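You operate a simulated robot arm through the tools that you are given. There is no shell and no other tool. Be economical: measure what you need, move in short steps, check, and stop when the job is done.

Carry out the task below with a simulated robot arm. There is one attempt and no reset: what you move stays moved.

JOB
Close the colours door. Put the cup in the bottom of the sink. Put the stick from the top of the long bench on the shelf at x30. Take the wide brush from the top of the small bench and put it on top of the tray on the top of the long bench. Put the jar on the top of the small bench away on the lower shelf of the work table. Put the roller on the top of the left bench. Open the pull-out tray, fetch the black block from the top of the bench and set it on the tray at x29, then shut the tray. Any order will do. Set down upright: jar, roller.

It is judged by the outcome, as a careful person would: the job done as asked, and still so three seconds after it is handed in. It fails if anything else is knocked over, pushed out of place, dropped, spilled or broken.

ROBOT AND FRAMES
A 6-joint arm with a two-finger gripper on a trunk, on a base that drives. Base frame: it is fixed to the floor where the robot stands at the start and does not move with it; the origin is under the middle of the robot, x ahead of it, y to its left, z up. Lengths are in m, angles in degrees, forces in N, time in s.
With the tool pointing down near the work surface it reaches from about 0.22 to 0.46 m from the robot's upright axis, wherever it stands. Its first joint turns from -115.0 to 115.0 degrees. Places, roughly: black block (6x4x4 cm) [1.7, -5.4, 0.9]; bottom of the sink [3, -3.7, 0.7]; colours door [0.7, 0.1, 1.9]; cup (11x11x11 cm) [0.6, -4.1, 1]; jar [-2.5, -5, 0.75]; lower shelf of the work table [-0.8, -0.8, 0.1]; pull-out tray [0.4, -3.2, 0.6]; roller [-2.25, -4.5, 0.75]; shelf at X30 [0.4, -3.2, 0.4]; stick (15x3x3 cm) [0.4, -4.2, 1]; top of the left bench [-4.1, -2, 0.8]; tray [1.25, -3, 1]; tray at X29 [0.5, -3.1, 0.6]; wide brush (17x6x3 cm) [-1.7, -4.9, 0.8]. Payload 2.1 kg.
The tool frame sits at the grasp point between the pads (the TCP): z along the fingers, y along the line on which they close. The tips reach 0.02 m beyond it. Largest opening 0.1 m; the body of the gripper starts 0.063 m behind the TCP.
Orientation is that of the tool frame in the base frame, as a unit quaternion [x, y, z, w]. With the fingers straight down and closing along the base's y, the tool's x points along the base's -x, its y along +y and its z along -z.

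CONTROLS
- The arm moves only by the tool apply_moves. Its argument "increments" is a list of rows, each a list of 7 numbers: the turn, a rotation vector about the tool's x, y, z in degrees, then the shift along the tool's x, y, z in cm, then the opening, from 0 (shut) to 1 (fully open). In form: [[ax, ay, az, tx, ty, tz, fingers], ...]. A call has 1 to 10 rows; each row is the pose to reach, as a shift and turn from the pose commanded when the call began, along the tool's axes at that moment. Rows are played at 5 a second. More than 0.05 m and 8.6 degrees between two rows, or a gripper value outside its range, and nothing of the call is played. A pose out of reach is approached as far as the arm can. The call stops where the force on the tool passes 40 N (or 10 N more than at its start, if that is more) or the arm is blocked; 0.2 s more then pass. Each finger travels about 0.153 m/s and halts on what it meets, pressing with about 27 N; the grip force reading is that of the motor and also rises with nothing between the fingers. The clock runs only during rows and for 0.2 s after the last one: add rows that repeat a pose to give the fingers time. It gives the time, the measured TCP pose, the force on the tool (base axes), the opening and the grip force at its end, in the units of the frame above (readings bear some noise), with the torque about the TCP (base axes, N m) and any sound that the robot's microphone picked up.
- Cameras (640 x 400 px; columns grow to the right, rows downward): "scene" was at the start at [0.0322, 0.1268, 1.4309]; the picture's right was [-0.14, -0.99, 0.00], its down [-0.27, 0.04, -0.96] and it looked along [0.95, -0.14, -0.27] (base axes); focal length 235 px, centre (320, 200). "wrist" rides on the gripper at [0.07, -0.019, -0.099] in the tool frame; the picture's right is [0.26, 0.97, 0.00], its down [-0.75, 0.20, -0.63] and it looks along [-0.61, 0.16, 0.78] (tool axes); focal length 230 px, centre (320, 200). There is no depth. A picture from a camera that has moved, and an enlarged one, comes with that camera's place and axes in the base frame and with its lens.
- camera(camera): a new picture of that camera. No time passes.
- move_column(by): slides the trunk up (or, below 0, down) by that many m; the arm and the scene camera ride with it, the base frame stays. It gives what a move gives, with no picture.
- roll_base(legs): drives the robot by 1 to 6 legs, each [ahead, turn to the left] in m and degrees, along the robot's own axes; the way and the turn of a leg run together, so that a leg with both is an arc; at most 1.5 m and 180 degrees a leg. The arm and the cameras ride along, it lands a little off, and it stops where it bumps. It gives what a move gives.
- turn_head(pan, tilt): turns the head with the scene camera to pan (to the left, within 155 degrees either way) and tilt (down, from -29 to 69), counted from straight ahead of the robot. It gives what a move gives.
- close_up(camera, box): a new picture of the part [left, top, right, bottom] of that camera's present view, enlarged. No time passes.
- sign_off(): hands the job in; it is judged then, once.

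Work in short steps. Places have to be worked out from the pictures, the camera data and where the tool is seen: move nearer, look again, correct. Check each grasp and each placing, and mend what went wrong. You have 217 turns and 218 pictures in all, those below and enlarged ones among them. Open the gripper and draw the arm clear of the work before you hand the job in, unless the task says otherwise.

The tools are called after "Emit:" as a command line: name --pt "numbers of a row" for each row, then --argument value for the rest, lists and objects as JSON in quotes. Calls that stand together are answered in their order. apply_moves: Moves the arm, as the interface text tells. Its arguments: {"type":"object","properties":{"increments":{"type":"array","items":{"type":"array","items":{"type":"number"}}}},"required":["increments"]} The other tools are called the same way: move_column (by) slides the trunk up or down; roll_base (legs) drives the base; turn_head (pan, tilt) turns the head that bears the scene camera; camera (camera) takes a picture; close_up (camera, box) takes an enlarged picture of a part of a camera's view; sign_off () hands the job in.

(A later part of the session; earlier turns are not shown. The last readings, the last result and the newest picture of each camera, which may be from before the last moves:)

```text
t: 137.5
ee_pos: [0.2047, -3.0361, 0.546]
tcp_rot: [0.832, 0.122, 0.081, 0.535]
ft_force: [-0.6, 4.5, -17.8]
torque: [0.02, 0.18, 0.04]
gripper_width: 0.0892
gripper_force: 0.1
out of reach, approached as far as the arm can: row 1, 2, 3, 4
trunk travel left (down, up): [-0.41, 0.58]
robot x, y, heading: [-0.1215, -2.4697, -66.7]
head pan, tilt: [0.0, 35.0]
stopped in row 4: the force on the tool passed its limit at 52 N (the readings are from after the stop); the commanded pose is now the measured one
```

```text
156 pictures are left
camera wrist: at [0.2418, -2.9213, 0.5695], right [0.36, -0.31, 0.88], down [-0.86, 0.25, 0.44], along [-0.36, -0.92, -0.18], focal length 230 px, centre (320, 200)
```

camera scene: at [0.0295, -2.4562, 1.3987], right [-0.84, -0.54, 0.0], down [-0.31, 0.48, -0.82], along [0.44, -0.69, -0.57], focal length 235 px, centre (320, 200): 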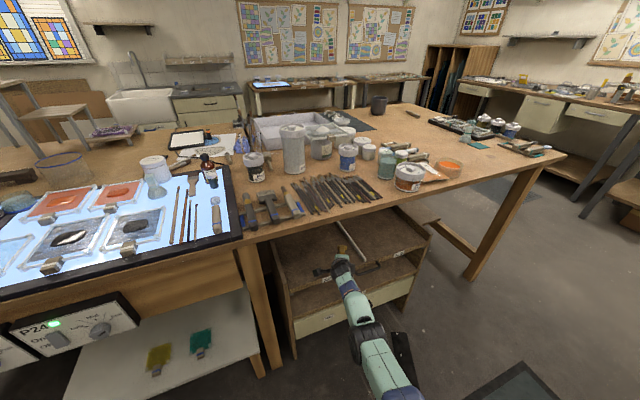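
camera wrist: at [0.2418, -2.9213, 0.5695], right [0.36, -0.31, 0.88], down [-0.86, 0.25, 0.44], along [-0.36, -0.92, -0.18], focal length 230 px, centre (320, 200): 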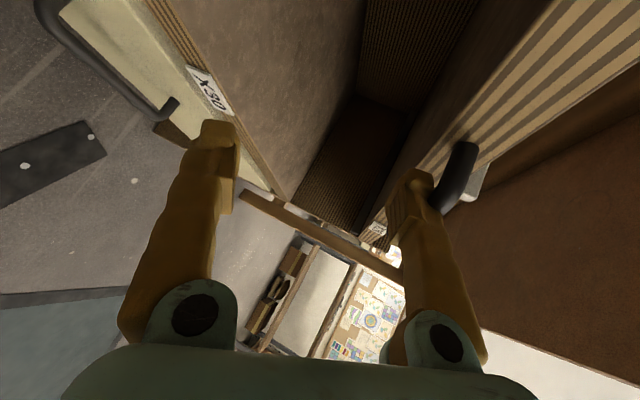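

The upper finger now presses the bar from below. I relieve by lowering 2 cm and check the space behind the robot for backing up.

Emit:
move_column --by -0.03

Emit:
turn_head --pan 150 --tilt 50

Emit:
camera --camera "scene"

Emit:
turn_head --pan -140 --tilt 50

Emit:
camera --camera "scene"

```text
t: 138.2
ee_pos: [0.2043, -3.0359, 0.5221]
tcp_rot: [0.829, 0.122, 0.083, 0.54]
ft_force: [0.0, -0.4, 0.3]
torque: [0.0, 0.01, 0.01]
gripper_width: 0.1001
gripper_force: 0.1
trunk travel left (down, up): [-0.38, 0.61]
robot x, y, heading: [-0.1217, -2.4695, -66.8]
head pan, tilt: [0.0, 35.0]
```

```text
t: 140.6
ee_pos: [0.2035, -3.0354, 0.5215]
tcp_rot: [0.829, 0.122, 0.083, 0.539]
ft_force: [-0.2, 0.3, -0.5]
torque: [0.0, 0.01, -0.01]
gripper_width: 0.1
gripper_force: 0.1
trunk travel left (down, up): [-0.38, 0.61]
robot x, y, heading: [-0.1208, -2.4705, -66.5]
head pan, tilt: [150.0, 50.0]
```

```text
155 pictures are left
camera scene: at [-0.0061, -2.2822, 1.1691], right [0.99, -0.12, 0.0], down [-0.09, -0.76, -0.64], along [0.08, 0.64, -0.77], focal length 235 px, centre (320, 200)
```

scene: 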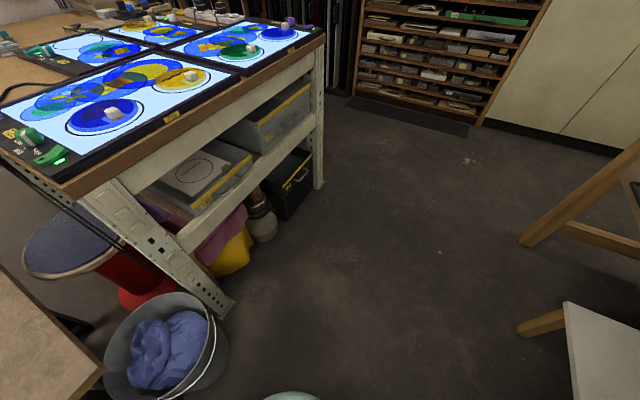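

```text
t: 144.6
ee_pos: [0.203, -3.0349, 0.5228]
tcp_rot: [0.829, 0.122, 0.084, 0.539]
ft_force: [0.1, -0.5, 0.7]
torque: [-0.02, 0.02, -0.01]
gripper_width: 0.0998
gripper_force: 0.0
trunk travel left (down, up): [-0.38, 0.61]
robot x, y, heading: [-0.1209, -2.463, -66.5]
head pan, tilt: [-140.0, 50.0]
```

```text
154 pictures are left
camera scene: at [-0.084, -2.3239, 1.1691], right [0.45, 0.89, 0.0], down [0.68, -0.35, -0.64], along [-0.57, 0.29, -0.77], focal length 235 px, centre (320, 200)
```

scene: 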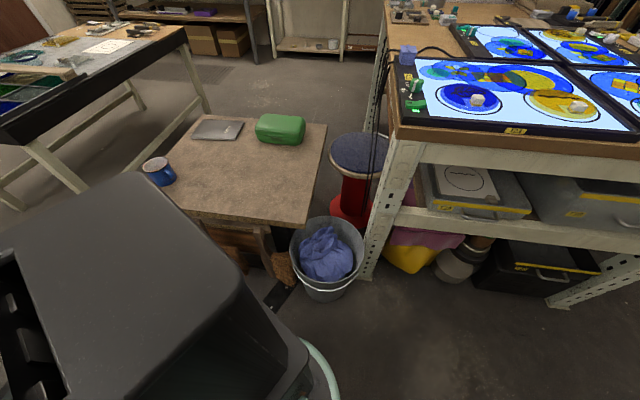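

I have ~4 cm behind me. Plan: back 3.5 cm, raise 6.6 cm, then forward 7.5 cm so the bar lies between the fingers.

Emit:
roll_base --legs '[[-0.035, 0]]'

Emit:
move_column --by 0.066

Emit:
camera --camera "wrist"

```text
t: 145.4
ee_pos: [0.1902, -3.0042, 0.5224]
tcp_rot: [0.829, 0.122, 0.083, 0.539]
ft_force: [0.1, 0.2, -0.1]
torque: [0.0, 0.03, 0.02]
gripper_width: 0.1001
gripper_force: 0.0
trunk travel left (down, up): [-0.38, 0.61]
robot x, y, heading: [-0.1345, -2.4365, -66.8]
head pan, tilt: [-140.0, 50.0]
```

```text
t: 146.5
ee_pos: [0.1909, -3.0045, 0.5883]
tcp_rot: [0.83, 0.122, 0.083, 0.538]
ft_force: [-0.4, 0.7, 0.7]
torque: [-0.01, 0.0, 0.0]
gripper_width: 0.0999
gripper_force: 0.0
trunk travel left (down, up): [-0.446, 0.544]
robot x, y, heading: [-0.128, -2.4392, -66.6]
head pan, tilt: [-140.0, 50.0]
```

```text
153 pictures are left
camera wrist: at [0.2279, -2.8899, 0.6108], right [0.35, -0.3, 0.89], down [-0.86, 0.25, 0.43], along [-0.35, -0.92, -0.17], focal length 230 px, centre (320, 200)
```

wrist: 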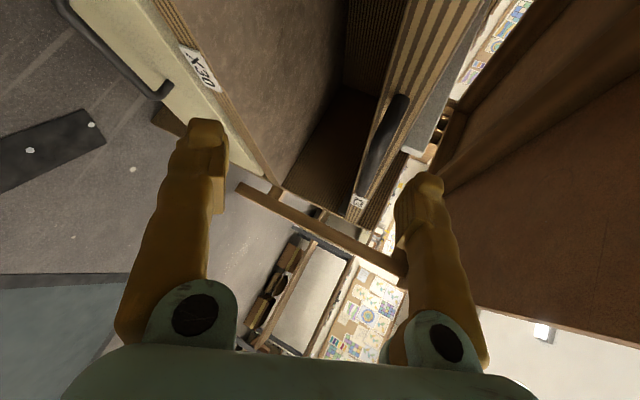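

The bar sits about 5 cm toward the upper finger; I raise 2.5 cm more and drive forward 7.5 cm.

Emit:
move_column --by 0.025

Emit:
roll_base --legs '[[0.07, 0]]'

Emit:
camera --camera "wrist"

```text
t: 147.2
ee_pos: [0.1898, -3.0027, 0.6132]
tcp_rot: [0.83, 0.122, 0.084, 0.538]
ft_force: [-0.1, -0.4, 0.5]
torque: [-0.02, -0.01, 0.01]
gripper_width: 0.1002
gripper_force: 0.1
trunk travel left (down, up): [-0.471, 0.519]
robot x, y, heading: [-0.1367, -2.4358, -66.8]
head pan, tilt: [-140.0, 50.0]
```

```text
t: 148.2
ee_pos: [0.2179, -3.0672, 0.6119]
tcp_rot: [0.829, 0.122, 0.084, 0.539]
ft_force: [0.8, -0.3, -1.0]
torque: [-0.03, 0.01, 0.04]
gripper_width: 0.1002
gripper_force: 0.1
trunk travel left (down, up): [-0.471, 0.519]
robot x, y, heading: [-0.1067, -2.5026, -66.7]
head pan, tilt: [-140.0, 50.0]
```

```text
152 pictures are left
camera wrist: at [0.2554, -2.9532, 0.6354], right [0.36, -0.3, 0.89], down [-0.87, 0.25, 0.43], along [-0.35, -0.92, -0.17], focal length 230 px, centre (320, 200)
```

wrist: 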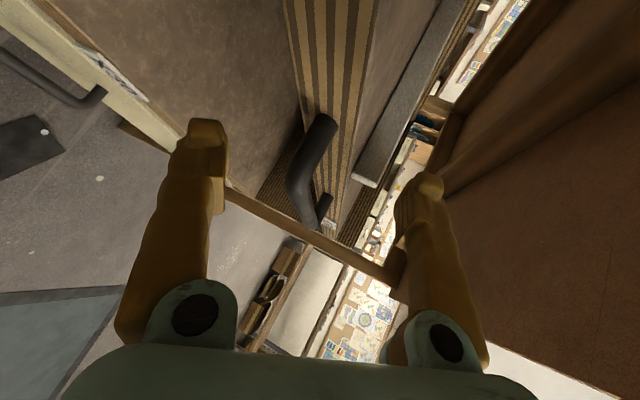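

The bar lies between the pads near TCP depth. I close the gripper on it.

Emit:
apply_moves --pt "0 0 0 0 0 0 0.5" --pt "0 0 0 0 0 0 0.2" --pt "0 0 0 0 0 0 0" --pt "0 0 0 0 0 0 0"

Emit:
camera --camera "wrist"

```text
t: 149.2
ee_pos: [0.2173, -3.0666, 0.612]
tcp_rot: [0.83, 0.122, 0.083, 0.538]
ft_force: [-4.1, 9.6, -13.8]
torque: [-2.0, -0.9, -0.4]
gripper_width: 0.0255
gripper_force: 45.1
trunk travel left (down, up): [-0.471, 0.519]
robot x, y, heading: [-0.1098, -2.4985, -67.0]
head pan, tilt: [-140.0, 50.0]
```

```text
151 pictures are left
camera wrist: at [0.2551, -2.9526, 0.6345], right [0.36, -0.3, 0.88], down [-0.86, 0.25, 0.43], along [-0.35, -0.92, -0.17], focal length 230 px, centre (320, 200)
```

wrist: 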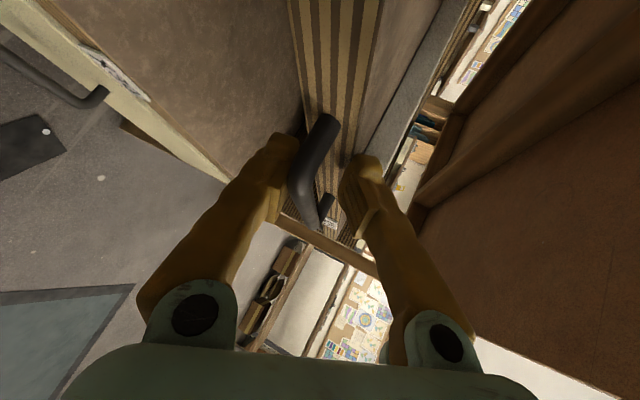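

Gripped (2.55 cm). I pull along the tray's sliding direction with the arm in small steps.

Emit:
apply_moves --pt "0 0 0 -1.0 -0.7 -1.6 0" --pt "0 0 0 -2.1 -1.4 -3.1 0" --pt "0 0 0 -3.1 -2.1 -4.6 0" --pt "0 0 0 -4.2 -2.7 -6.2 0"

Emit:
camera --camera "wrist"

```text
t: 150.1
ee_pos: [0.2162, -3.0642, 0.6055]
tcp_rot: [0.831, 0.126, 0.08, 0.535]
ft_force: [0.3, 0.5, -6.5]
torque: [-1.17, 0.77, 0.49]
gripper_width: 0.008
gripper_force: 35.9
out of reach, approached as far as the arm can: row 1, 2, 3, 4
trunk travel left (down, up): [-0.471, 0.519]
robot x, y, heading: [-0.1105, -2.4995, -66.6]
head pan, tilt: [-140.0, 50.0]
stopped in row 4: the force on the tool passed its limit at 40 N (the readings are from after the stop); the commanded pose is now the measured one
```

```text
150 pictures are left
camera wrist: at [0.2531, -2.9509, 0.6278], right [0.37, -0.31, 0.88], down [-0.86, 0.25, 0.45], along [-0.35, -0.92, -0.17], focal length 230 px, centre (320, 200)
```

wrist: 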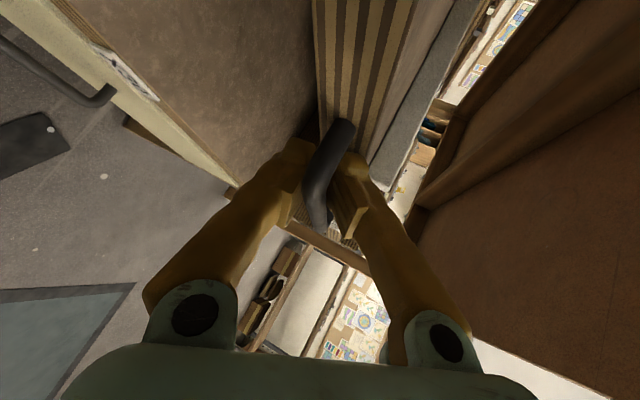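

Now firmly on the bar (8 mm). I pull by backing the base a little with a slight right turn to follow the slide direction.

Emit:
roll_base --legs '[[-0.06, -2.5]]'

Emit:
camera --camera "wrist"

```text
t: 151.1
ee_pos: [0.1657, -3.0279, 0.6036]
tcp_rot: [0.835, 0.104, 0.07, 0.536]
ft_force: [-16.4, -24.5, -10.0]
torque: [-0.81, 0.48, 0.55]
gripper_width: 0.0068
gripper_force: 35.0
trunk travel left (down, up): [-0.471, 0.519]
robot x, y, heading: [-0.1272, -2.4448, -69.6]
head pan, tilt: [-140.0, 50.0]
```

```text
149 pictures are left
camera wrist: at [0.2086, -2.915, 0.6274], right [0.35, -0.33, 0.88], down [-0.85, 0.29, 0.44], along [-0.4, -0.9, -0.18], focal length 230 px, centre (320, 200)
```

wrist: 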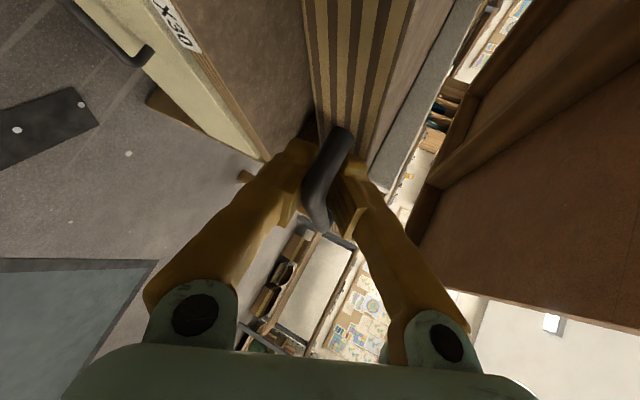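

The tray has come out about 6 cm. The bin limits further backing, so I release and test whether the arm can retract while pitching steeper.

Emit:
apply_moves --pt "0 0 0 0 0 0 0.3" --pt "0 0 0 0 0 0 0.5" --pt "0 0 0 0 0 0 0.5"

Emit:
apply_moves --pt "4 0 0 0 0 -1 0.5" --pt "8 0 0 0 0.5 -2 0.5" --pt "12 0 0 0 1 -3 0.5" --pt "16 0 0 0 2 -4 0.5" --pt "20 0 0 0 3 -5 0.5" --pt "24 0 0 0 4 -6 0.5"

Emit:
camera --camera "wrist"

```text
t: 151.9
ee_pos: [0.1669, -3.0245, 0.6072]
tcp_rot: [0.834, 0.105, 0.068, 0.537]
ft_force: [-1.1, 0.1, -0.3]
torque: [0.06, 0.03, -0.01]
gripper_width: 0.0498
gripper_force: 0.0
trunk travel left (down, up): [-0.471, 0.519]
robot x, y, heading: [-0.1293, -2.4492, -69.4]
head pan, tilt: [-140.0, 50.0]
```

```text
t: 153.3
ee_pos: [0.1603, -2.9946, 0.6678]
tcp_rot: [0.927, 0.117, 0.047, 0.353]
ft_force: [0.4, -0.1, 0.5]
torque: [-0.01, -0.02, -0.05]
gripper_width: 0.0502
gripper_force: 0.0
out of reach, approached as far as the arm can: row 1, 2, 3, 4, 5, 6
trunk travel left (down, up): [-0.471, 0.519]
robot x, y, heading: [-0.1283, -2.4481, -69.4]
head pan, tilt: [-140.0, 50.0]
```

```text
148 pictures are left
camera wrist: at [0.208, -2.8999, 0.7299], right [0.43, -0.64, 0.64], down [-0.79, 0.07, 0.6], along [-0.43, -0.77, -0.47], focal length 230 px, centre (320, 200)
```

wrist: 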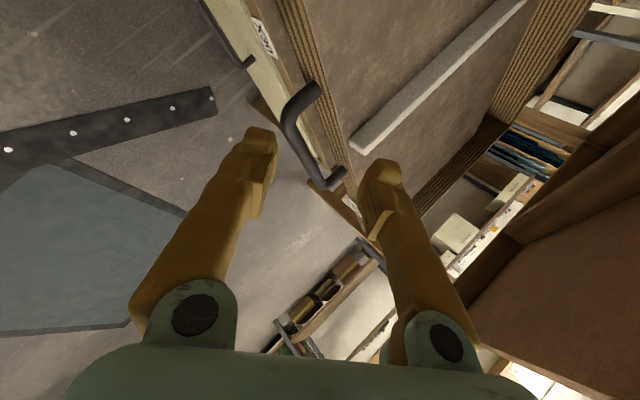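

That worked: free of the handle, pitch ≈48°. I continue to about 65° and retract further.

Emit:
apply_moves --pt "4 0 0 0 0.5 -1.5 0.6" --pt "8 0 0 0 0.5 -3 0.6" --pt "12 0 0 0 0.5 -4.5 0.6" --pt "16 0 0 0 0 -6 0.6" --pt "18 0 0 0 -0.5 -7 0.6"

Emit:
turn_head --pan 0 --tilt 45

Emit:
camera --camera "scene"

```text
t: 154.5
ee_pos: [0.1429, -2.9354, 0.7141]
tcp_rot: [0.971, 0.123, 0.027, 0.203]
ft_force: [0.1, 0.8, 0.8]
torque: [-0.01, 0.01, 0.03]
gripper_width: 0.0601
gripper_force: 0.1
out of reach, approached as far as the arm can: row 1, 2, 3, 4, 5
trunk travel left (down, up): [-0.471, 0.519]
robot x, y, heading: [-0.1278, -2.4449, -69.2]
head pan, tilt: [-140.0, 50.0]
```

```text
t: 156.7
ee_pos: [0.1424, -2.9362, 0.7137]
tcp_rot: [0.971, 0.122, 0.027, 0.204]
ft_force: [0.5, -0.4, 0.0]
torque: [0.01, 0.0, -0.02]
gripper_width: 0.0599
gripper_force: 0.1
trunk travel left (down, up): [-0.471, 0.519]
robot x, y, heading: [-0.1259, -2.4464, -69.6]
head pan, tilt: [0.0, 45.0]
```

```text
147 pictures are left
camera scene: at [0.0094, -2.4163, 1.267], right [-0.94, -0.35, 0.0], down [-0.25, 0.66, -0.71], along [0.25, -0.66, -0.71], focal length 235 px, centre (320, 200)
```

scene: 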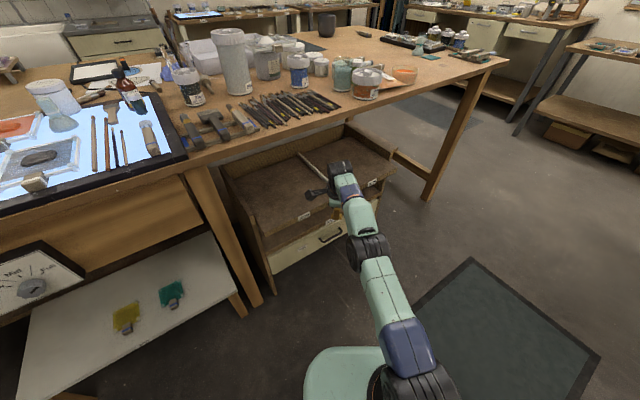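

I retract further and yaw the tool so that its closing axis lines up with the tray's sliding direction, before driving nearer.

Emit:
apply_moves --pt "0 0 -5 -0.7 -2.3 -1 0.6" --pt "0 0 -10 -1.3 -4.7 -2.1 0.6" --pt "0 0 -15 -2 -7 -3.1 0.6" --pt "0 0 -20 -2.7 -9.4 -4.2 0.6" --pt "0 0 -25 -3.4 -11.8 -5.2 0.6" --pt "0 0 -30 -4 -14.2 -6.2 0.6"

```text
t: 158.1
ee_pos: [0.065, -2.7966, 0.7158]
tcp_rot: [0.905, 0.371, -0.027, 0.204]
ft_force: [-0.6, 0.4, 0.1]
torque: [-0.01, 0.0, 0.05]
gripper_width: 0.06
gripper_force: 0.1
out of reach, approached as far as the arm can: row 1, 2, 3
trunk travel left (down, up): [-0.471, 0.519]
robot x, y, heading: [-0.1301, -2.4489, -69.5]
head pan, tilt: [0.0, 45.0]
```

Emit:
roll_base --legs '[[0, 8], [0.17, 0]]'

Emit:
camera --camera "wrist"

```text
t: 160.2
ee_pos: [0.1896, -2.9169, 0.7155]
tcp_rot: [0.88, 0.428, -0.015, 0.205]
ft_force: [0.1, -0.5, -0.6]
torque: [-0.01, 0.0, -0.04]
gripper_width: 0.0601
gripper_force: 0.0
trunk travel left (down, up): [-0.471, 0.519]
robot x, y, heading: [-0.0501, -2.5987, -61.7]
head pan, tilt: [0.0, 45.0]
```

```text
146 pictures are left
camera wrist: at [0.2039, -2.8185, 0.7842], right [0.9, -0.34, 0.29], down [-0.42, -0.44, 0.8], along [-0.14, -0.83, -0.53], focal length 230 px, centre (320, 200)
```

wrist: 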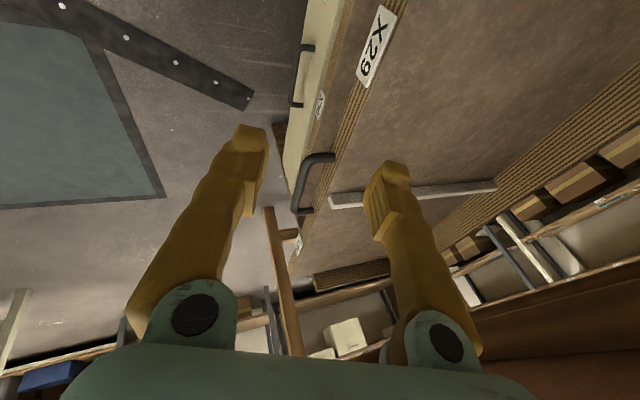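

The bar is clear below. I shift laterally over it with a narrower opening, then check before descending.

Emit:
apply_moves --pt "0 0 0 -3 -0.2 1 0.45" --pt "0 0 0 -6 -0.4 3 0.4" --pt "0 0 0 -9.3 -0.5 6 0.38" --pt "0 0 0 -9.3 -0.5 8.5 0.38"

Emit:
camera --camera "wrist"

```text
t: 161.2
ee_pos: [0.1363, -3.0176, 0.652]
tcp_rot: [0.88, 0.429, -0.014, 0.205]
ft_force: [0.3, 0.0, -0.1]
torque: [0.0, -0.01, 0.0]
gripper_width: 0.0377
gripper_force: 0.0
trunk travel left (down, up): [-0.471, 0.519]
robot x, y, heading: [-0.0499, -2.5961, -62.0]
head pan, tilt: [0.0, 45.0]
```

```text
145 pictures are left
camera wrist: at [0.1514, -2.9179, 0.7222], right [0.9, -0.34, 0.29], down [-0.42, -0.44, 0.8], along [-0.14, -0.83, -0.53], focal length 230 px, centre (320, 200)
```

wrist: 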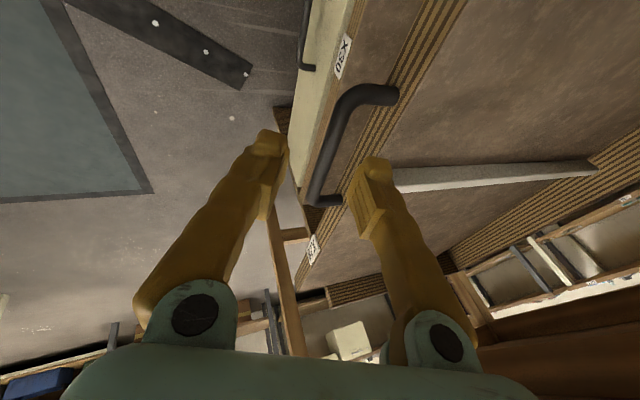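

Aligned: bar 5.6 cm further along the fingers, biased toward the far finger as wanted. I descend and close.

Emit:
apply_moves --pt "0 0 0 0 0 2 0.38" --pt "0 0 0 0 0 4 0.38" --pt "0 0 0 0 0 5.5 0.38" --pt "0 0 0 0 0 5.5 0.2" --pt "0 0 0 0 0 5.5 0" --pt "0 0 0 0 0 5.5 0"

Emit:
camera --camera "wrist"

```text
t: 162.6
ee_pos: [0.147, -3.0374, 0.6012]
tcp_rot: [0.88, 0.428, -0.012, 0.204]
ft_force: [-2.6, -0.5, -2.3]
torque: [-0.04, 0.03, -0.08]
gripper_width: 0.0061
gripper_force: 31.3
trunk travel left (down, up): [-0.471, 0.519]
robot x, y, heading: [-0.0484, -2.5946, -62.1]
head pan, tilt: [0.0, 45.0]
```

```text
144 pictures are left
camera wrist: at [0.1614, -2.9382, 0.6713], right [0.9, -0.34, 0.28], down [-0.42, -0.44, 0.8], along [-0.14, -0.83, -0.53], focal length 230 px, centre (320, 200)
```

wrist: 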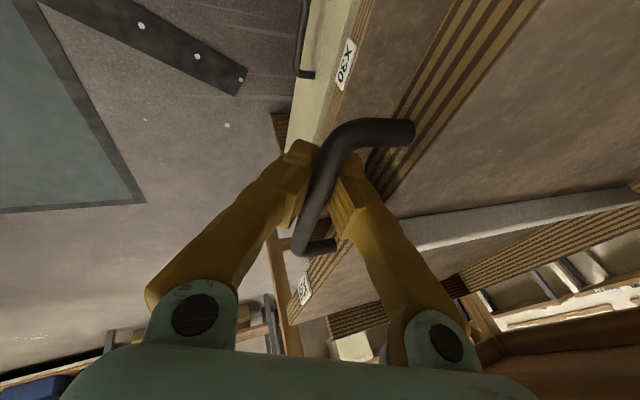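

Firm grip on the bar. I pull the tray out 16 cm with the arm.

Emit:
apply_moves --pt "0 0 0 0 -1.9 -0.7 0" --pt "0 0 0 0 -3.7 -1.4 0" --pt "0 0 0 0.1 -5.6 -2.1 0" --pt "0 0 0 0.1 -7.5 -2.9 0" --pt "0 0 0 0.1 -9.3 -3.6 0" --pt "0 0 0 0.2 -11.2 -4.3 0" --pt "0 0 0 0.2 -13 -5 0" --pt "0 0 0 0.2 -14.9 -5.7 0" --pt "0 0 0 0.2 -16.8 -6.4 0"

Emit:
camera --camera "scene"

```text
t: 164.1
ee_pos: [0.0517, -2.9514, 0.5986]
tcp_rot: [0.88, 0.432, -0.011, 0.196]
ft_force: [-7.2, -7.4, -18.4]
torque: [0.26, -0.23, -0.18]
gripper_width: 0.0059
gripper_force: 30.5
out of reach, approached as far as the arm can: row 3, 4, 5
trunk travel left (down, up): [-0.471, 0.519]
robot x, y, heading: [-0.0509, -2.5944, -61.7]
head pan, tilt: [0.0, 45.0]
stopped in row 7: the force on the tool passed its limit at 46 N (the readings are from after the stop); the commanded pose is now the measured one
```

```text
143 pictures are left
camera scene: at [0.0825, -2.5522, 1.2673], right [-0.88, -0.47, 0.0], down [-0.33, 0.63, -0.71], along [0.33, -0.62, -0.71], focal length 235 px, centre (320, 200)
```

scene: 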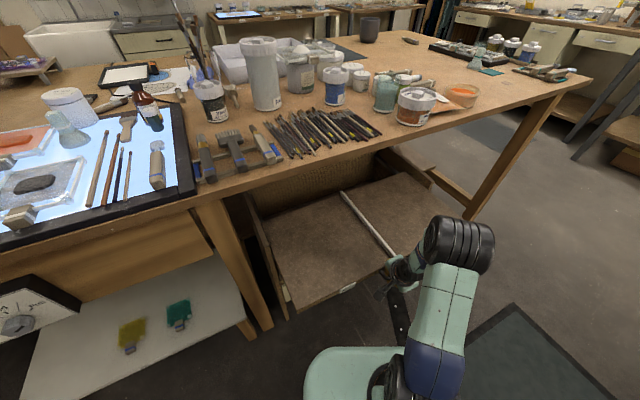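

Tray is out ~19 cm. I gain a bit more by backing the base with a slight right turn.

Emit:
roll_base --legs '[[-0.08, -4.5]]'

Emit:
camera --camera "scene"

```text
t: 165.1
ee_pos: [-0.0002, -2.9067, 0.6042]
tcp_rot: [0.893, 0.4, -0.019, 0.205]
ft_force: [-12.3, -20.0, -30.5]
torque: [-0.08, 0.27, -0.5]
gripper_width: 0.0061
gripper_force: 33.2
trunk travel left (down, up): [-0.471, 0.519]
robot x, y, heading: [-0.0747, -2.5398, -66.2]
head pan, tilt: [0.0, 45.0]
stopped in leg 1: the force on the tool passed its limit at 87 N (the readings are from after the stop); the commanded pose is now the measured one
```

```text
142 pictures are left
camera scene: at [0.0584, -2.5122, 1.2673], right [-0.91, -0.41, 0.0], down [-0.29, 0.65, -0.7], along [0.29, -0.64, -0.71], focal length 235 px, centre (320, 200)
```

scene: 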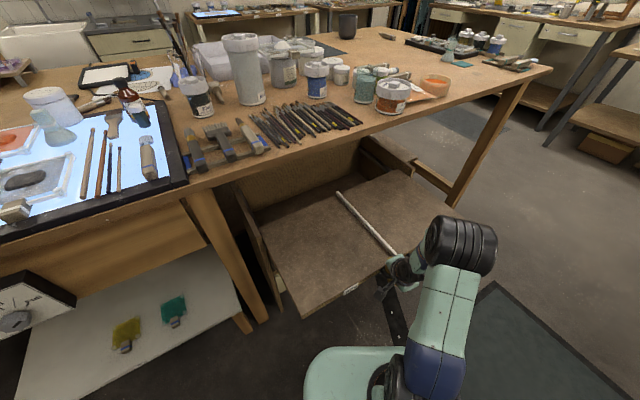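

Tray is out about 26 cm. I release and lift straight out.

Emit:
apply_moves --pt "0 0 0 0 0 0 0.2" --pt "0 0 0 0 0 0 0.35" --pt "0 0 0 0 0 0 0.35" --pt "0 0 0 0 0 -3 0.35" --pt "0 0 0 0 0 -6 0.35" --pt "0 0 0 0 0 -9 0.35"

Emit:
move_column --by 0.25

Emit:
camera --camera "wrist"

Emit:
turn_head --pan 25 --tilt 50

Emit:
camera --camera "scene"

```text
t: 166.5
ee_pos: [-0.0062, -2.8708, 0.6827]
tcp_rot: [0.891, 0.4, -0.016, 0.214]
ft_force: [-0.4, 0.2, -1.0]
torque: [0.01, 0.02, -0.01]
gripper_width: 0.0351
gripper_force: 0.1
out of reach, approached as far as the arm can: row 6
trunk travel left (down, up): [-0.471, 0.519]
robot x, y, heading: [-0.0725, -2.5409, -65.4]
head pan, tilt: [0.0, 45.0]
```

```text
t: 169.1
ee_pos: [-0.007, -2.871, 0.9325]
tcp_rot: [0.89, 0.403, -0.017, 0.212]
ft_force: [-0.4, 1.2, 0.2]
torque: [0.0, -0.02, -0.01]
gripper_width: 0.0351
gripper_force: 0.0
trunk travel left (down, up): [-0.721, 0.269]
robot x, y, heading: [-0.0769, -2.5397, -65.5]
head pan, tilt: [0.0, 45.0]
```

```text
141 pictures are left
camera wrist: at [0.0131, -2.7726, 1.0013], right [0.87, -0.38, 0.3], down [-0.45, -0.41, 0.8], along [-0.18, -0.83, -0.53], focal length 230 px, centre (320, 200)
```

wrist: 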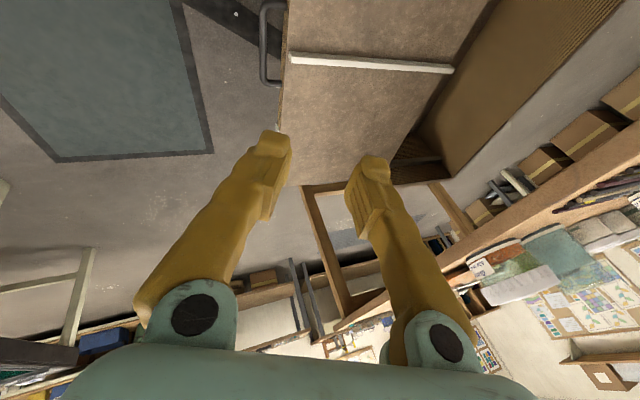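

```text
t: 170.0
ee_pos: [-0.0059, -2.8722, 0.9333]
tcp_rot: [0.89, 0.403, -0.015, 0.212]
ft_force: [0.3, 0.1, -1.0]
torque: [-0.02, 0.04, 0.0]
gripper_width: 0.0349
gripper_force: 0.1
trunk travel left (down, up): [-0.721, 0.269]
robot x, y, heading: [-0.0735, -2.542, -65.5]
head pan, tilt: [25.0, 50.0]
```

```text
140 pictures are left
camera scene: at [0.0845, -2.4796, 1.5101], right [-0.65, -0.76, 0.0], down [-0.58, 0.5, -0.64], along [0.49, -0.42, -0.77], focal length 235 px, centre (320, 200)
```

scene: 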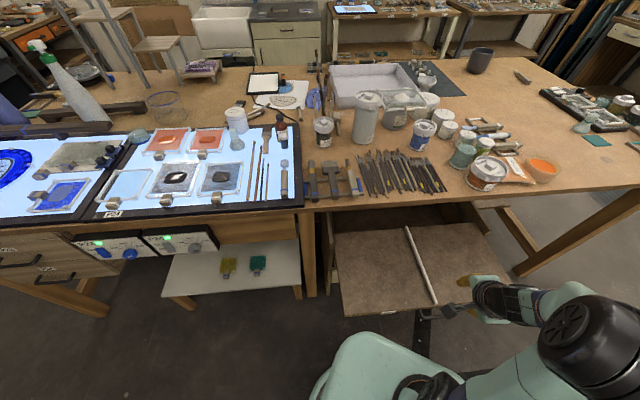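

Tray open with the X29 half clear. Next I need the far-side aisle: I raise the trunk and look across the bench to plan the route.

Emit:
move_column --by 0.26

Emit:
turn_head --pan 40 --tilt 25

Emit:
camera --camera "scene"

Emit:
turn_head --pan -10 --tilt 25

Emit:
camera --camera "scene"

```text
t: 172.7
ee_pos: [-0.0055, -2.8736, 1.1931]
tcp_rot: [0.89, 0.403, -0.016, 0.212]
ft_force: [-0.7, -0.5, -0.2]
torque: [-0.02, 0.01, 0.01]
gripper_width: 0.035
gripper_force: 0.2
trunk travel left (down, up): [-0.981, 0.009]
robot x, y, heading: [-0.0755, -2.5425, -65.6]
head pan, tilt: [25.0, 50.0]
```

```text
t: 173.6
ee_pos: [-0.0063, -2.8728, 1.1935]
tcp_rot: [0.89, 0.403, -0.016, 0.212]
ft_force: [0.1, 0.1, 0.2]
torque: [0.04, 0.02, -0.03]
gripper_width: 0.0351
gripper_force: 0.0
trunk travel left (down, up): [-0.981, 0.009]
robot x, y, heading: [-0.0766, -2.5453, -65.7]
head pan, tilt: [40.0, 25.0]
```

```text
139 pictures are left
camera scene: at [0.1092, -2.4694, 1.8075], right [-0.43, -0.9, 0.0], down [-0.38, 0.18, -0.91], along [0.82, -0.39, -0.42], focal length 235 px, centre (320, 200)
```

scene: 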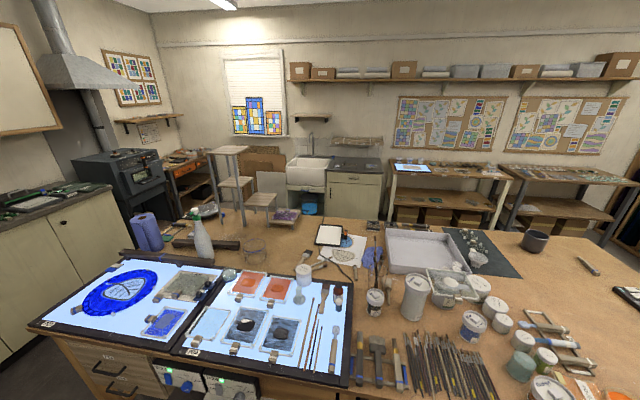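

```text
t: 174.8
ee_pos: [-0.0056, -2.8714, 1.1925]
tcp_rot: [0.89, 0.403, -0.015, 0.212]
ft_force: [-0.7, -0.7, 0.6]
torque: [-0.04, -0.01, -0.02]
gripper_width: 0.0349
gripper_force: 0.1
trunk travel left (down, up): [-0.981, 0.009]
robot x, y, heading: [-0.0769, -2.5435, -65.8]
head pan, tilt: [-10.0, 25.0]
```

```text
138 pictures are left
camera scene: at [0.0492, -2.5184, 1.8076], right [-0.97, -0.25, 0.0], down [-0.1, 0.41, -0.91], along [0.22, -0.88, -0.42], focal length 235 px, centre (320, 200)
```

scene: 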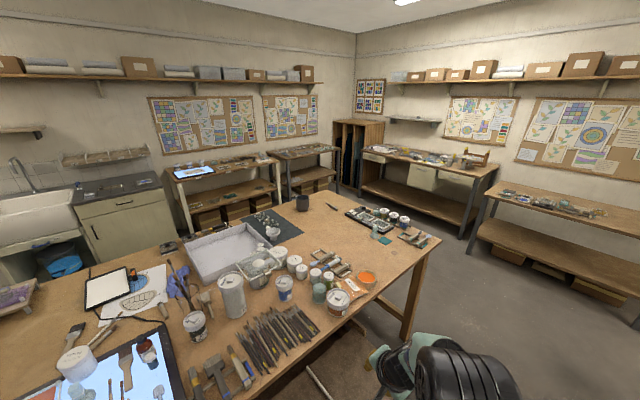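

I'll try crossing the screwed-down cable cover slowly (it is made to be driven over), keeping clear of the open tray.

Emit:
roll_base --legs '[[0, -78], [0.35, 0]]'

Emit:
roll_base --legs '[[0.3, 0]]'

Emit:
turn_head --pan 60 --tilt 50

Emit:
camera --camera "scene"

```text
t: 180.2
ee_pos: [-0.6411, -2.9177, 1.1931]
tcp_rot: [0.952, -0.219, -0.142, 0.158]
ft_force: [-0.3, -0.3, 0.2]
torque: [-0.06, 0.02, -0.01]
gripper_width: 0.0349
gripper_force: 0.0
trunk travel left (down, up): [-0.981, 0.009]
robot x, y, heading: [-0.3427, -2.764, -140.0]
head pan, tilt: [-10.0, 25.0]
```

```text
t: 182.3
ee_pos: [-0.8727, -3.1084, 1.1929]
tcp_rot: [0.952, -0.218, -0.142, 0.159]
ft_force: [-0.4, -0.3, -0.4]
torque: [-0.01, -0.02, -0.01]
gripper_width: 0.0347
gripper_force: 0.0
trunk travel left (down, up): [-0.981, 0.009]
robot x, y, heading: [-0.5726, -2.9525, -140.5]
head pan, tilt: [-10.0, 25.0]
```

```text
t: 183.7
ee_pos: [-0.874, -3.1105, 1.1934]
tcp_rot: [0.953, -0.219, -0.141, 0.158]
ft_force: [-0.8, -0.8, 0.4]
torque: [0.02, -0.03, -0.01]
gripper_width: 0.0348
gripper_force: 0.1
trunk travel left (down, up): [-0.981, 0.009]
robot x, y, heading: [-0.5789, -2.9524, -140.2]
head pan, tilt: [60.0, 50.0]
```

```text
137 pictures are left
camera scene: at [-0.4278, -3.1006, 1.7701], right [-0.99, -0.17, 0.0], down [-0.13, 0.76, -0.64], along [0.11, -0.63, -0.77], focal length 235 px, centre (320, 200)
```

scene: 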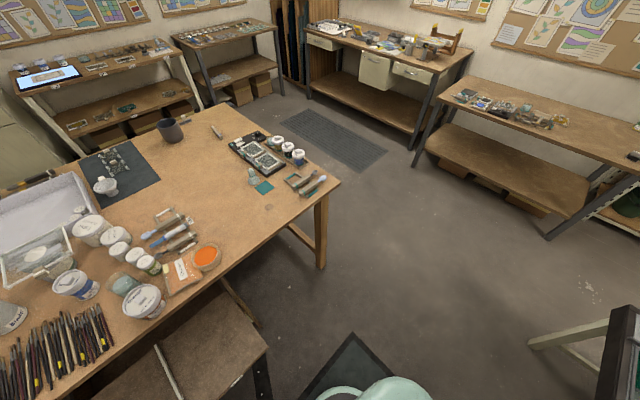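

Crossing was uneventful. I drive round the bench end to its far side to get the cup.

Emit:
roll_base --legs '[[0, 38], [1.24, 0], [0, 66], [1.4, 0], [0.3, 0]]'

Emit:
turn_head --pan 90 --tilt 30

Emit:
camera --camera "scene"

```text
t: 202.9
ee_pos: [0.832, -5.3102, 1.1922]
tcp_rot: [0.734, 0.644, 0.046, 0.208]
ft_force: [-1.2, -0.3, 0.1]
torque: [-0.03, -0.01, 0.05]
gripper_width: 0.0348
gripper_force: 0.0
trunk travel left (down, up): [-0.981, 0.009]
robot x, y, heading: [0.5909, -5.0764, -32.0]
head pan, tilt: [60.0, 50.0]
```

```text
t: 203.9
ee_pos: [0.8341, -5.3117, 1.192]
tcp_rot: [0.735, 0.644, 0.046, 0.207]
ft_force: [0.6, 0.6, 0.5]
torque: [0.02, 0.03, -0.01]
gripper_width: 0.0352
gripper_force: 0.0
trunk travel left (down, up): [-0.981, 0.009]
robot x, y, heading: [0.5933, -5.0751, -32.0]
head pan, tilt: [90.0, 30.0]
```

```text
136 pictures are left
camera scene: at [0.664, -4.8491, 1.7996], right [0.85, -0.53, 0.0], down [-0.27, -0.42, -0.87], along [0.46, 0.73, -0.5], focal length 235 px, centre (320, 200)
```

scene: 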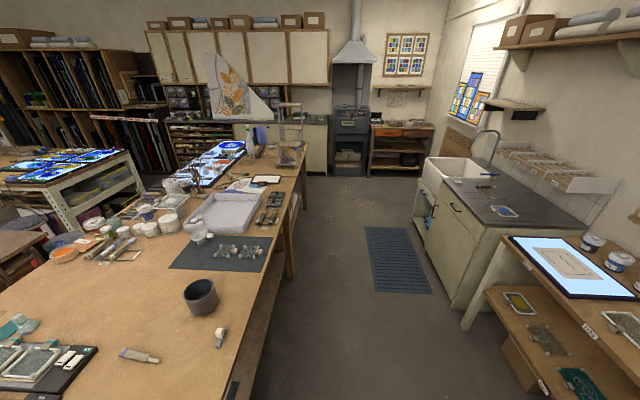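

The aisle is free and the cup, stick and sink are all in view. I drive up alongside and turn to face the cup.

Emit:
roll_base --legs '[[0, 88], [0.73, 0], [0, 84]]'

Emit:
turn_head --pan 0 --tilt 50

Emit:
camera --camera "scene"

Emit:
camera --camera "wrist"

```text
t: 215.1
ee_pos: [0.8003, -4.2016, 1.1923]
tcp_rot: [-0.577, 0.789, 0.21, -0.027]
ft_force: [0.4, 0.1, 1.3]
torque: [0.01, 0.05, 0.0]
gripper_width: 0.0352
gripper_force: 0.0
trunk travel left (down, up): [-0.981, 0.009]
robot x, y, heading: [0.9918, -4.4768, 137.7]
head pan, tilt: [90.0, 30.0]
```

```text
t: 216.8
ee_pos: [0.8009, -4.2004, 1.194]
tcp_rot: [-0.576, 0.79, 0.209, -0.027]
ft_force: [-0.4, -0.5, 0.5]
torque: [-0.02, 0.01, 0.02]
gripper_width: 0.035
gripper_force: 0.1
trunk travel left (down, up): [-0.981, 0.009]
robot x, y, heading: [0.997, -4.4743, 138.2]
head pan, tilt: [0.0, 50.0]
```

```text
135 pictures are left
camera scene: at [0.8897, -4.5674, 1.7701], right [0.67, 0.74, 0.0], down [0.57, -0.51, -0.64], along [-0.48, 0.43, -0.77], focal length 235 px, centre (320, 200)
```

scene: 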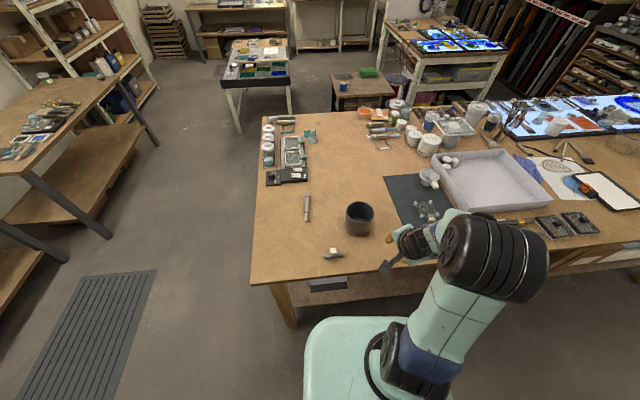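

```text
134 pictures are left
camera wrist: at [0.8216, -4.2992, 1.2613], right [-0.95, 0.0, 0.3], down [0.25, 0.55, 0.8], along [-0.17, 0.83, -0.53], focal length 230 px, centre (320, 200)
```

wrist: 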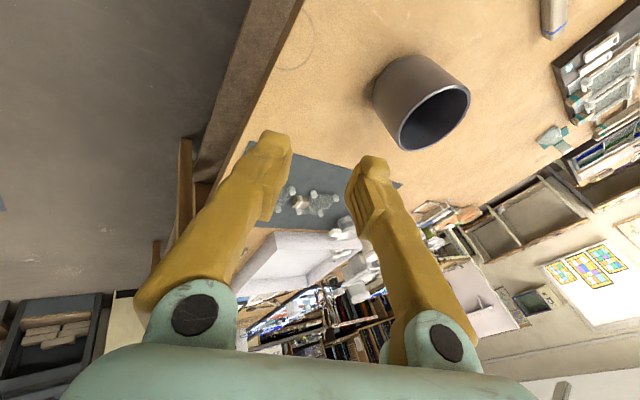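

The cup is a plain cylinder ≈10.5 cm wide at (0.592,−4.10), rim z≈1.06; I'll grip its near wall. I check whether the base can slide a bit under the bench edge.

Emit:
turn_head --pan 20 --tilt 69

Emit:
camera --camera "scene"

```text
t: 217.6
ee_pos: [0.8003, -4.201, 1.1926]
tcp_rot: [-0.577, 0.789, 0.211, -0.028]
ft_force: [-0.3, 0.5, 0.0]
torque: [0.0, -0.04, 0.03]
gripper_width: 0.0351
gripper_force: 0.1
trunk travel left (down, up): [-0.981, 0.009]
robot x, y, heading: [0.9928, -4.4758, 137.9]
head pan, tilt: [20.0, 68.8]
```

```text
133 pictures are left
camera scene: at [0.8952, -4.598, 1.7482], right [0.38, 0.93, 0.0], down [0.86, -0.35, -0.36], along [-0.34, 0.14, -0.93], focal length 235 px, centre (320, 200)
```

scene: 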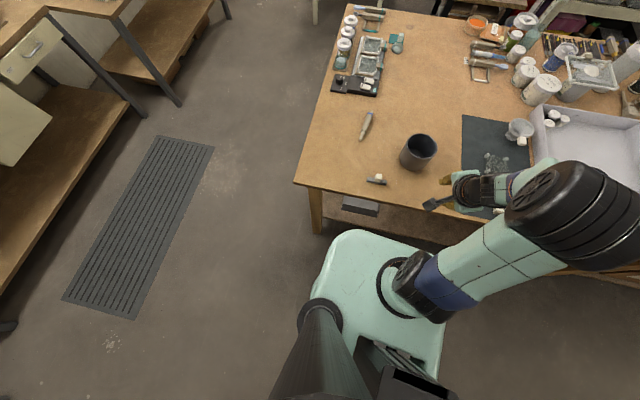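

There is free space under the edge (lower shelf set well back). I drive forward 8 cm so the near cup wall is within vertical-tool reach.

Emit:
roll_base --legs '[[0.08, 0]]'

Emit:
apply_moves --pt "4 0 5 0 0 -1 0.35" --pt "8 0 10 0 0 -2 0.35" --pt "12 0 15 0 0 -2 0.35" --pt "16 0 20 0 0 -2 0.35" --pt "19 0 24 0 0 -2 0.35"

Emit:
camera --camera "wrist"

```text
t: 218.7
ee_pos: [0.745, -4.1547, 1.198]
tcp_rot: [-0.576, 0.789, 0.212, -0.027]
ft_force: [-1.8, 1.1, -1.2]
torque: [-0.08, -0.09, 0.03]
gripper_width: 0.035
gripper_force: 0.1
trunk travel left (down, up): [-0.981, 0.009]
robot x, y, heading: [0.9352, -4.421, 137.9]
head pan, tilt: [20.0, 68.8]
```

```text
t: 219.8
ee_pos: [0.7535, -4.1592, 1.2177]
tcp_rot: [-0.396, 0.915, 0.071, 0.024]
ft_force: [-1.0, -0.4, -0.2]
torque: [-0.02, -0.02, 0.0]
gripper_width: 0.0349
gripper_force: 0.0
out of reach, approached as far as the arm can: row 1
trunk travel left (down, up): [-0.981, 0.009]
robot x, y, heading: [0.9382, -4.4169, 138.0]
head pan, tilt: [20.0, 68.8]
```

```text
132 pictures are left
camera wrist: at [0.7205, -4.2372, 1.3053], right [-0.88, 0.47, 0.08], down [0.38, 0.58, 0.72], along [0.29, 0.66, -0.69], focal length 230 px, centre (320, 200)
```

wrist: 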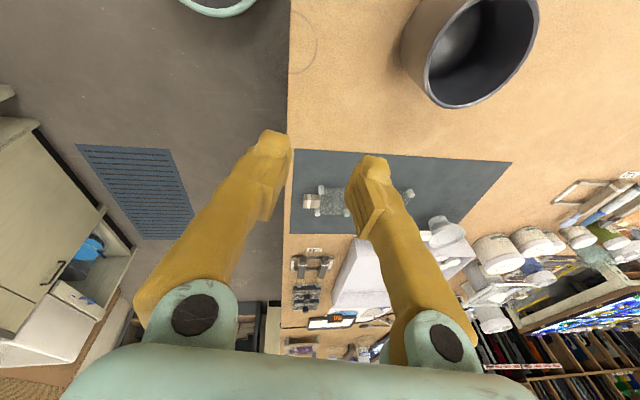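

Tool nearly vertical with closing axis radial to the cup. I correct the residual lean and move above the cup's near wall.

Emit:
apply_moves --pt "2 2 0 2 2.5 0 0.5" --pt "4 4 0 4 5 2 0.6" --pt "6 6 0 6 7.5 4 0.6" --pt "6 6 0 7.7 9.5 6 0.6" --pt "6 6 0 7.7 9.5 8 0.6"

Emit:
camera --camera "wrist"

Emit:
turn_head --pan 10 --tilt 55

Emit:
close_up --camera "scene" --box '[250, 120, 450, 245]'

```text
t: 221.1
ee_pos: [0.632, -4.1393, 1.1424]
tcp_rot: [-0.398, 0.917, 0.004, -0.004]
ft_force: [-1.0, -0.2, 0.5]
torque: [-0.03, -0.01, 0.0]
gripper_width: 0.0603
gripper_force: 0.1
trunk travel left (down, up): [-0.981, 0.009]
robot x, y, heading: [0.9363, -4.4182, 137.8]
head pan, tilt: [20.0, 68.8]
```

```text
131 pictures are left
camera wrist: at [0.5989, -4.2035, 1.2404], right [-0.88, 0.47, 0.01], down [0.37, 0.68, 0.63], along [0.29, 0.56, -0.78], focal length 230 px, centre (320, 200)
```

wrist: 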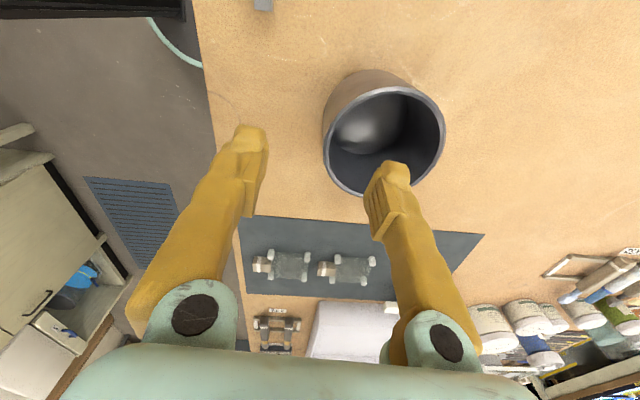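

```text
t: 221.8
ee_pos: [0.6321, -4.1399, 1.1424]
tcp_rot: [-0.397, 0.918, 0.004, -0.004]
ft_force: [-0.1, -0.5, 0.9]
torque: [0.01, -0.02, -0.02]
gripper_width: 0.0599
gripper_force: 0.1
trunk travel left (down, up): [-0.981, 0.009]
robot x, y, heading: [0.9363, -4.4209, 137.8]
head pan, tilt: [10.0, 55.0]
```

```text
3.20 times, centred on (350, 182) of scene
camera zoom: at [0.8266, -4.5268, 1.7636], right [0.53, 0.85, 0.0], down [0.69, -0.44, -0.57], along [-0.49, 0.3, -0.82], focal length 751 px, centre (224, 256)
```

zoom: 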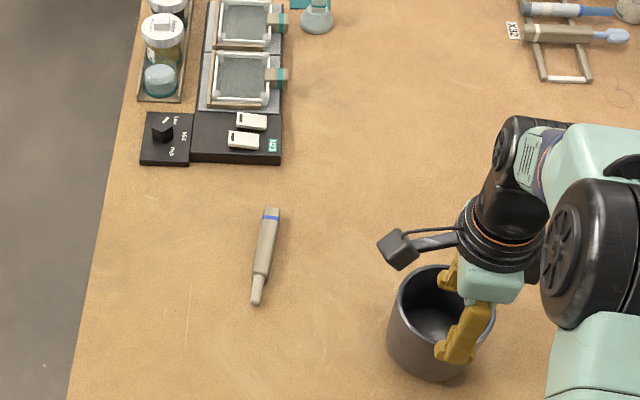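

Well aligned with the wall. I descend so the pads straddle the wall, and close.

Emit:
apply_moves --pt "0 0 0 0 0 3 0.6" --pt "0 0 0 0 0 6 0.6" --pt "0 0 0 0 0 9 0.6" --pt "0 0 0 0 0 10.5 0.6" --pt "0 0 0 0 0 10.5 0.3" --pt "0 0 0 0 0 10.5 0.1" --pt "0 0 0 0 0 10.5 0" --pt "0 0 0 0 0 10.5 0"

Emit:
camera --camera "wrist"

```text
t: 223.6
ee_pos: [0.6292, -4.1396, 1.0376]
tcp_rot: [-0.398, 0.918, 0.004, -0.005]
ft_force: [-0.5, -1.1, -0.3]
torque: [-0.07, 0.04, 0.01]
gripper_width: 0.0061
gripper_force: 26.5
trunk travel left (down, up): [-0.981, 0.009]
robot x, y, heading: [0.9371, -4.4218, 137.8]
head pan, tilt: [10.0, 55.0]
```

```text
129 pictures are left
camera wrist: at [0.5969, -4.2036, 1.1365], right [-0.88, 0.47, 0.01], down [0.37, 0.68, 0.63], along [0.29, 0.56, -0.78], focal length 230 px, centre (320, 200)
```

wrist: 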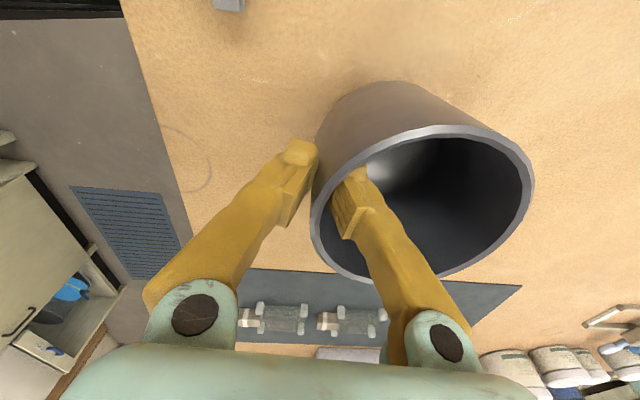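

Gripped on the 6 mm wall. I lift 12 cm and check.

Emit:
apply_moves --pt "0 0 0 0 0 -2 0" --pt "0 0 0 0 0 -5 0" --pt "0 0 0 0 0 -8 0" --pt "0 0 0 0 0 -11 0" --pt "0 0 0 0 0 -13 0"

Emit:
camera --camera "wrist"

```text
t: 224.8
ee_pos: [0.6292, -4.1407, 1.1681]
tcp_rot: [-0.397, 0.918, 0.003, -0.004]
ft_force: [-0.6, -0.8, -3.5]
torque: [-0.09, -0.07, 0.01]
gripper_width: 0.0062
gripper_force: 27.4
trunk travel left (down, up): [-0.981, 0.009]
robot x, y, heading: [0.9393, -4.4219, 138.1]
head pan, tilt: [10.0, 55.0]
```

```text
128 pictures are left
camera wrist: at [0.5967, -4.2054, 1.2652], right [-0.88, 0.47, 0.01], down [0.37, 0.68, 0.63], along [0.29, 0.56, -0.78], focal length 230 px, centre (320, 200)
```

wrist: 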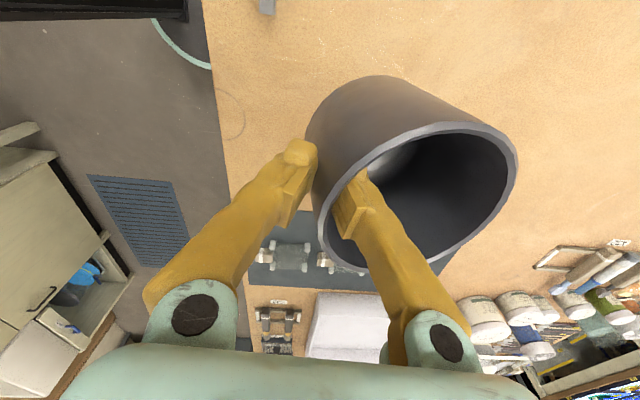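

The cup is held. I back into the aisle, turn and drive toward the sink.

Emit:
roll_base --legs '[[-0.17, 0], [0, -90], [1.2, 0]]'

Emit:
turn_head --pan -40 --tilt 40

Emit:
camera --camera "scene"

```text
t: 235.9
ee_pos: [2.2069, -3.3729, 1.1665]
tcp_rot: [0.387, 0.922, 0.007, -0.001]
ft_force: [0.3, -1.1, -3.4]
torque: [-0.1, 0.12, 0.0]
gripper_width: 0.0061
gripper_force: 26.7
trunk travel left (down, up): [-0.981, 0.009]
robot x, y, heading: [1.9105, -3.6674, 45.3]
head pan, tilt: [10.0, 55.0]
```

```text
t: 237.1
ee_pos: [2.208, -3.3712, 1.1672]
tcp_rot: [0.386, 0.923, 0.005, 0.0]
ft_force: [-1.2, -0.5, -3.8]
torque: [-0.1, 0.15, 0.01]
gripper_width: 0.0063
gripper_force: 26.9
trunk travel left (down, up): [-0.981, 0.009]
robot x, y, heading: [1.9186, -3.6698, 45.5]
head pan, tilt: [-40.0, 40.0]
```

```text
127 pictures are left
camera scene: at [1.8581, -3.6033, 1.7843], right [0.1, -1.0, 0.0], down [-0.64, -0.06, -0.77], along [0.76, 0.07, -0.64], focal length 235 px, centre (320, 200)
```

scene: 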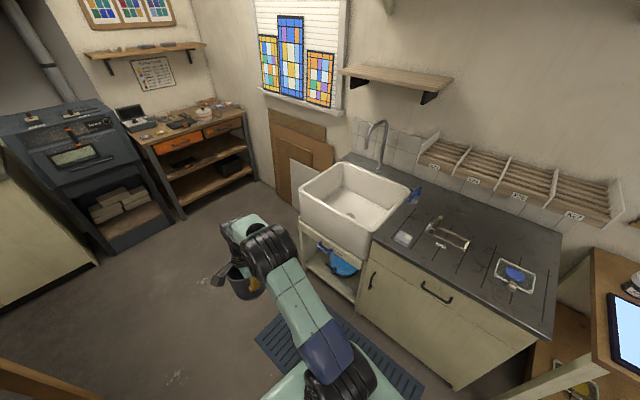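

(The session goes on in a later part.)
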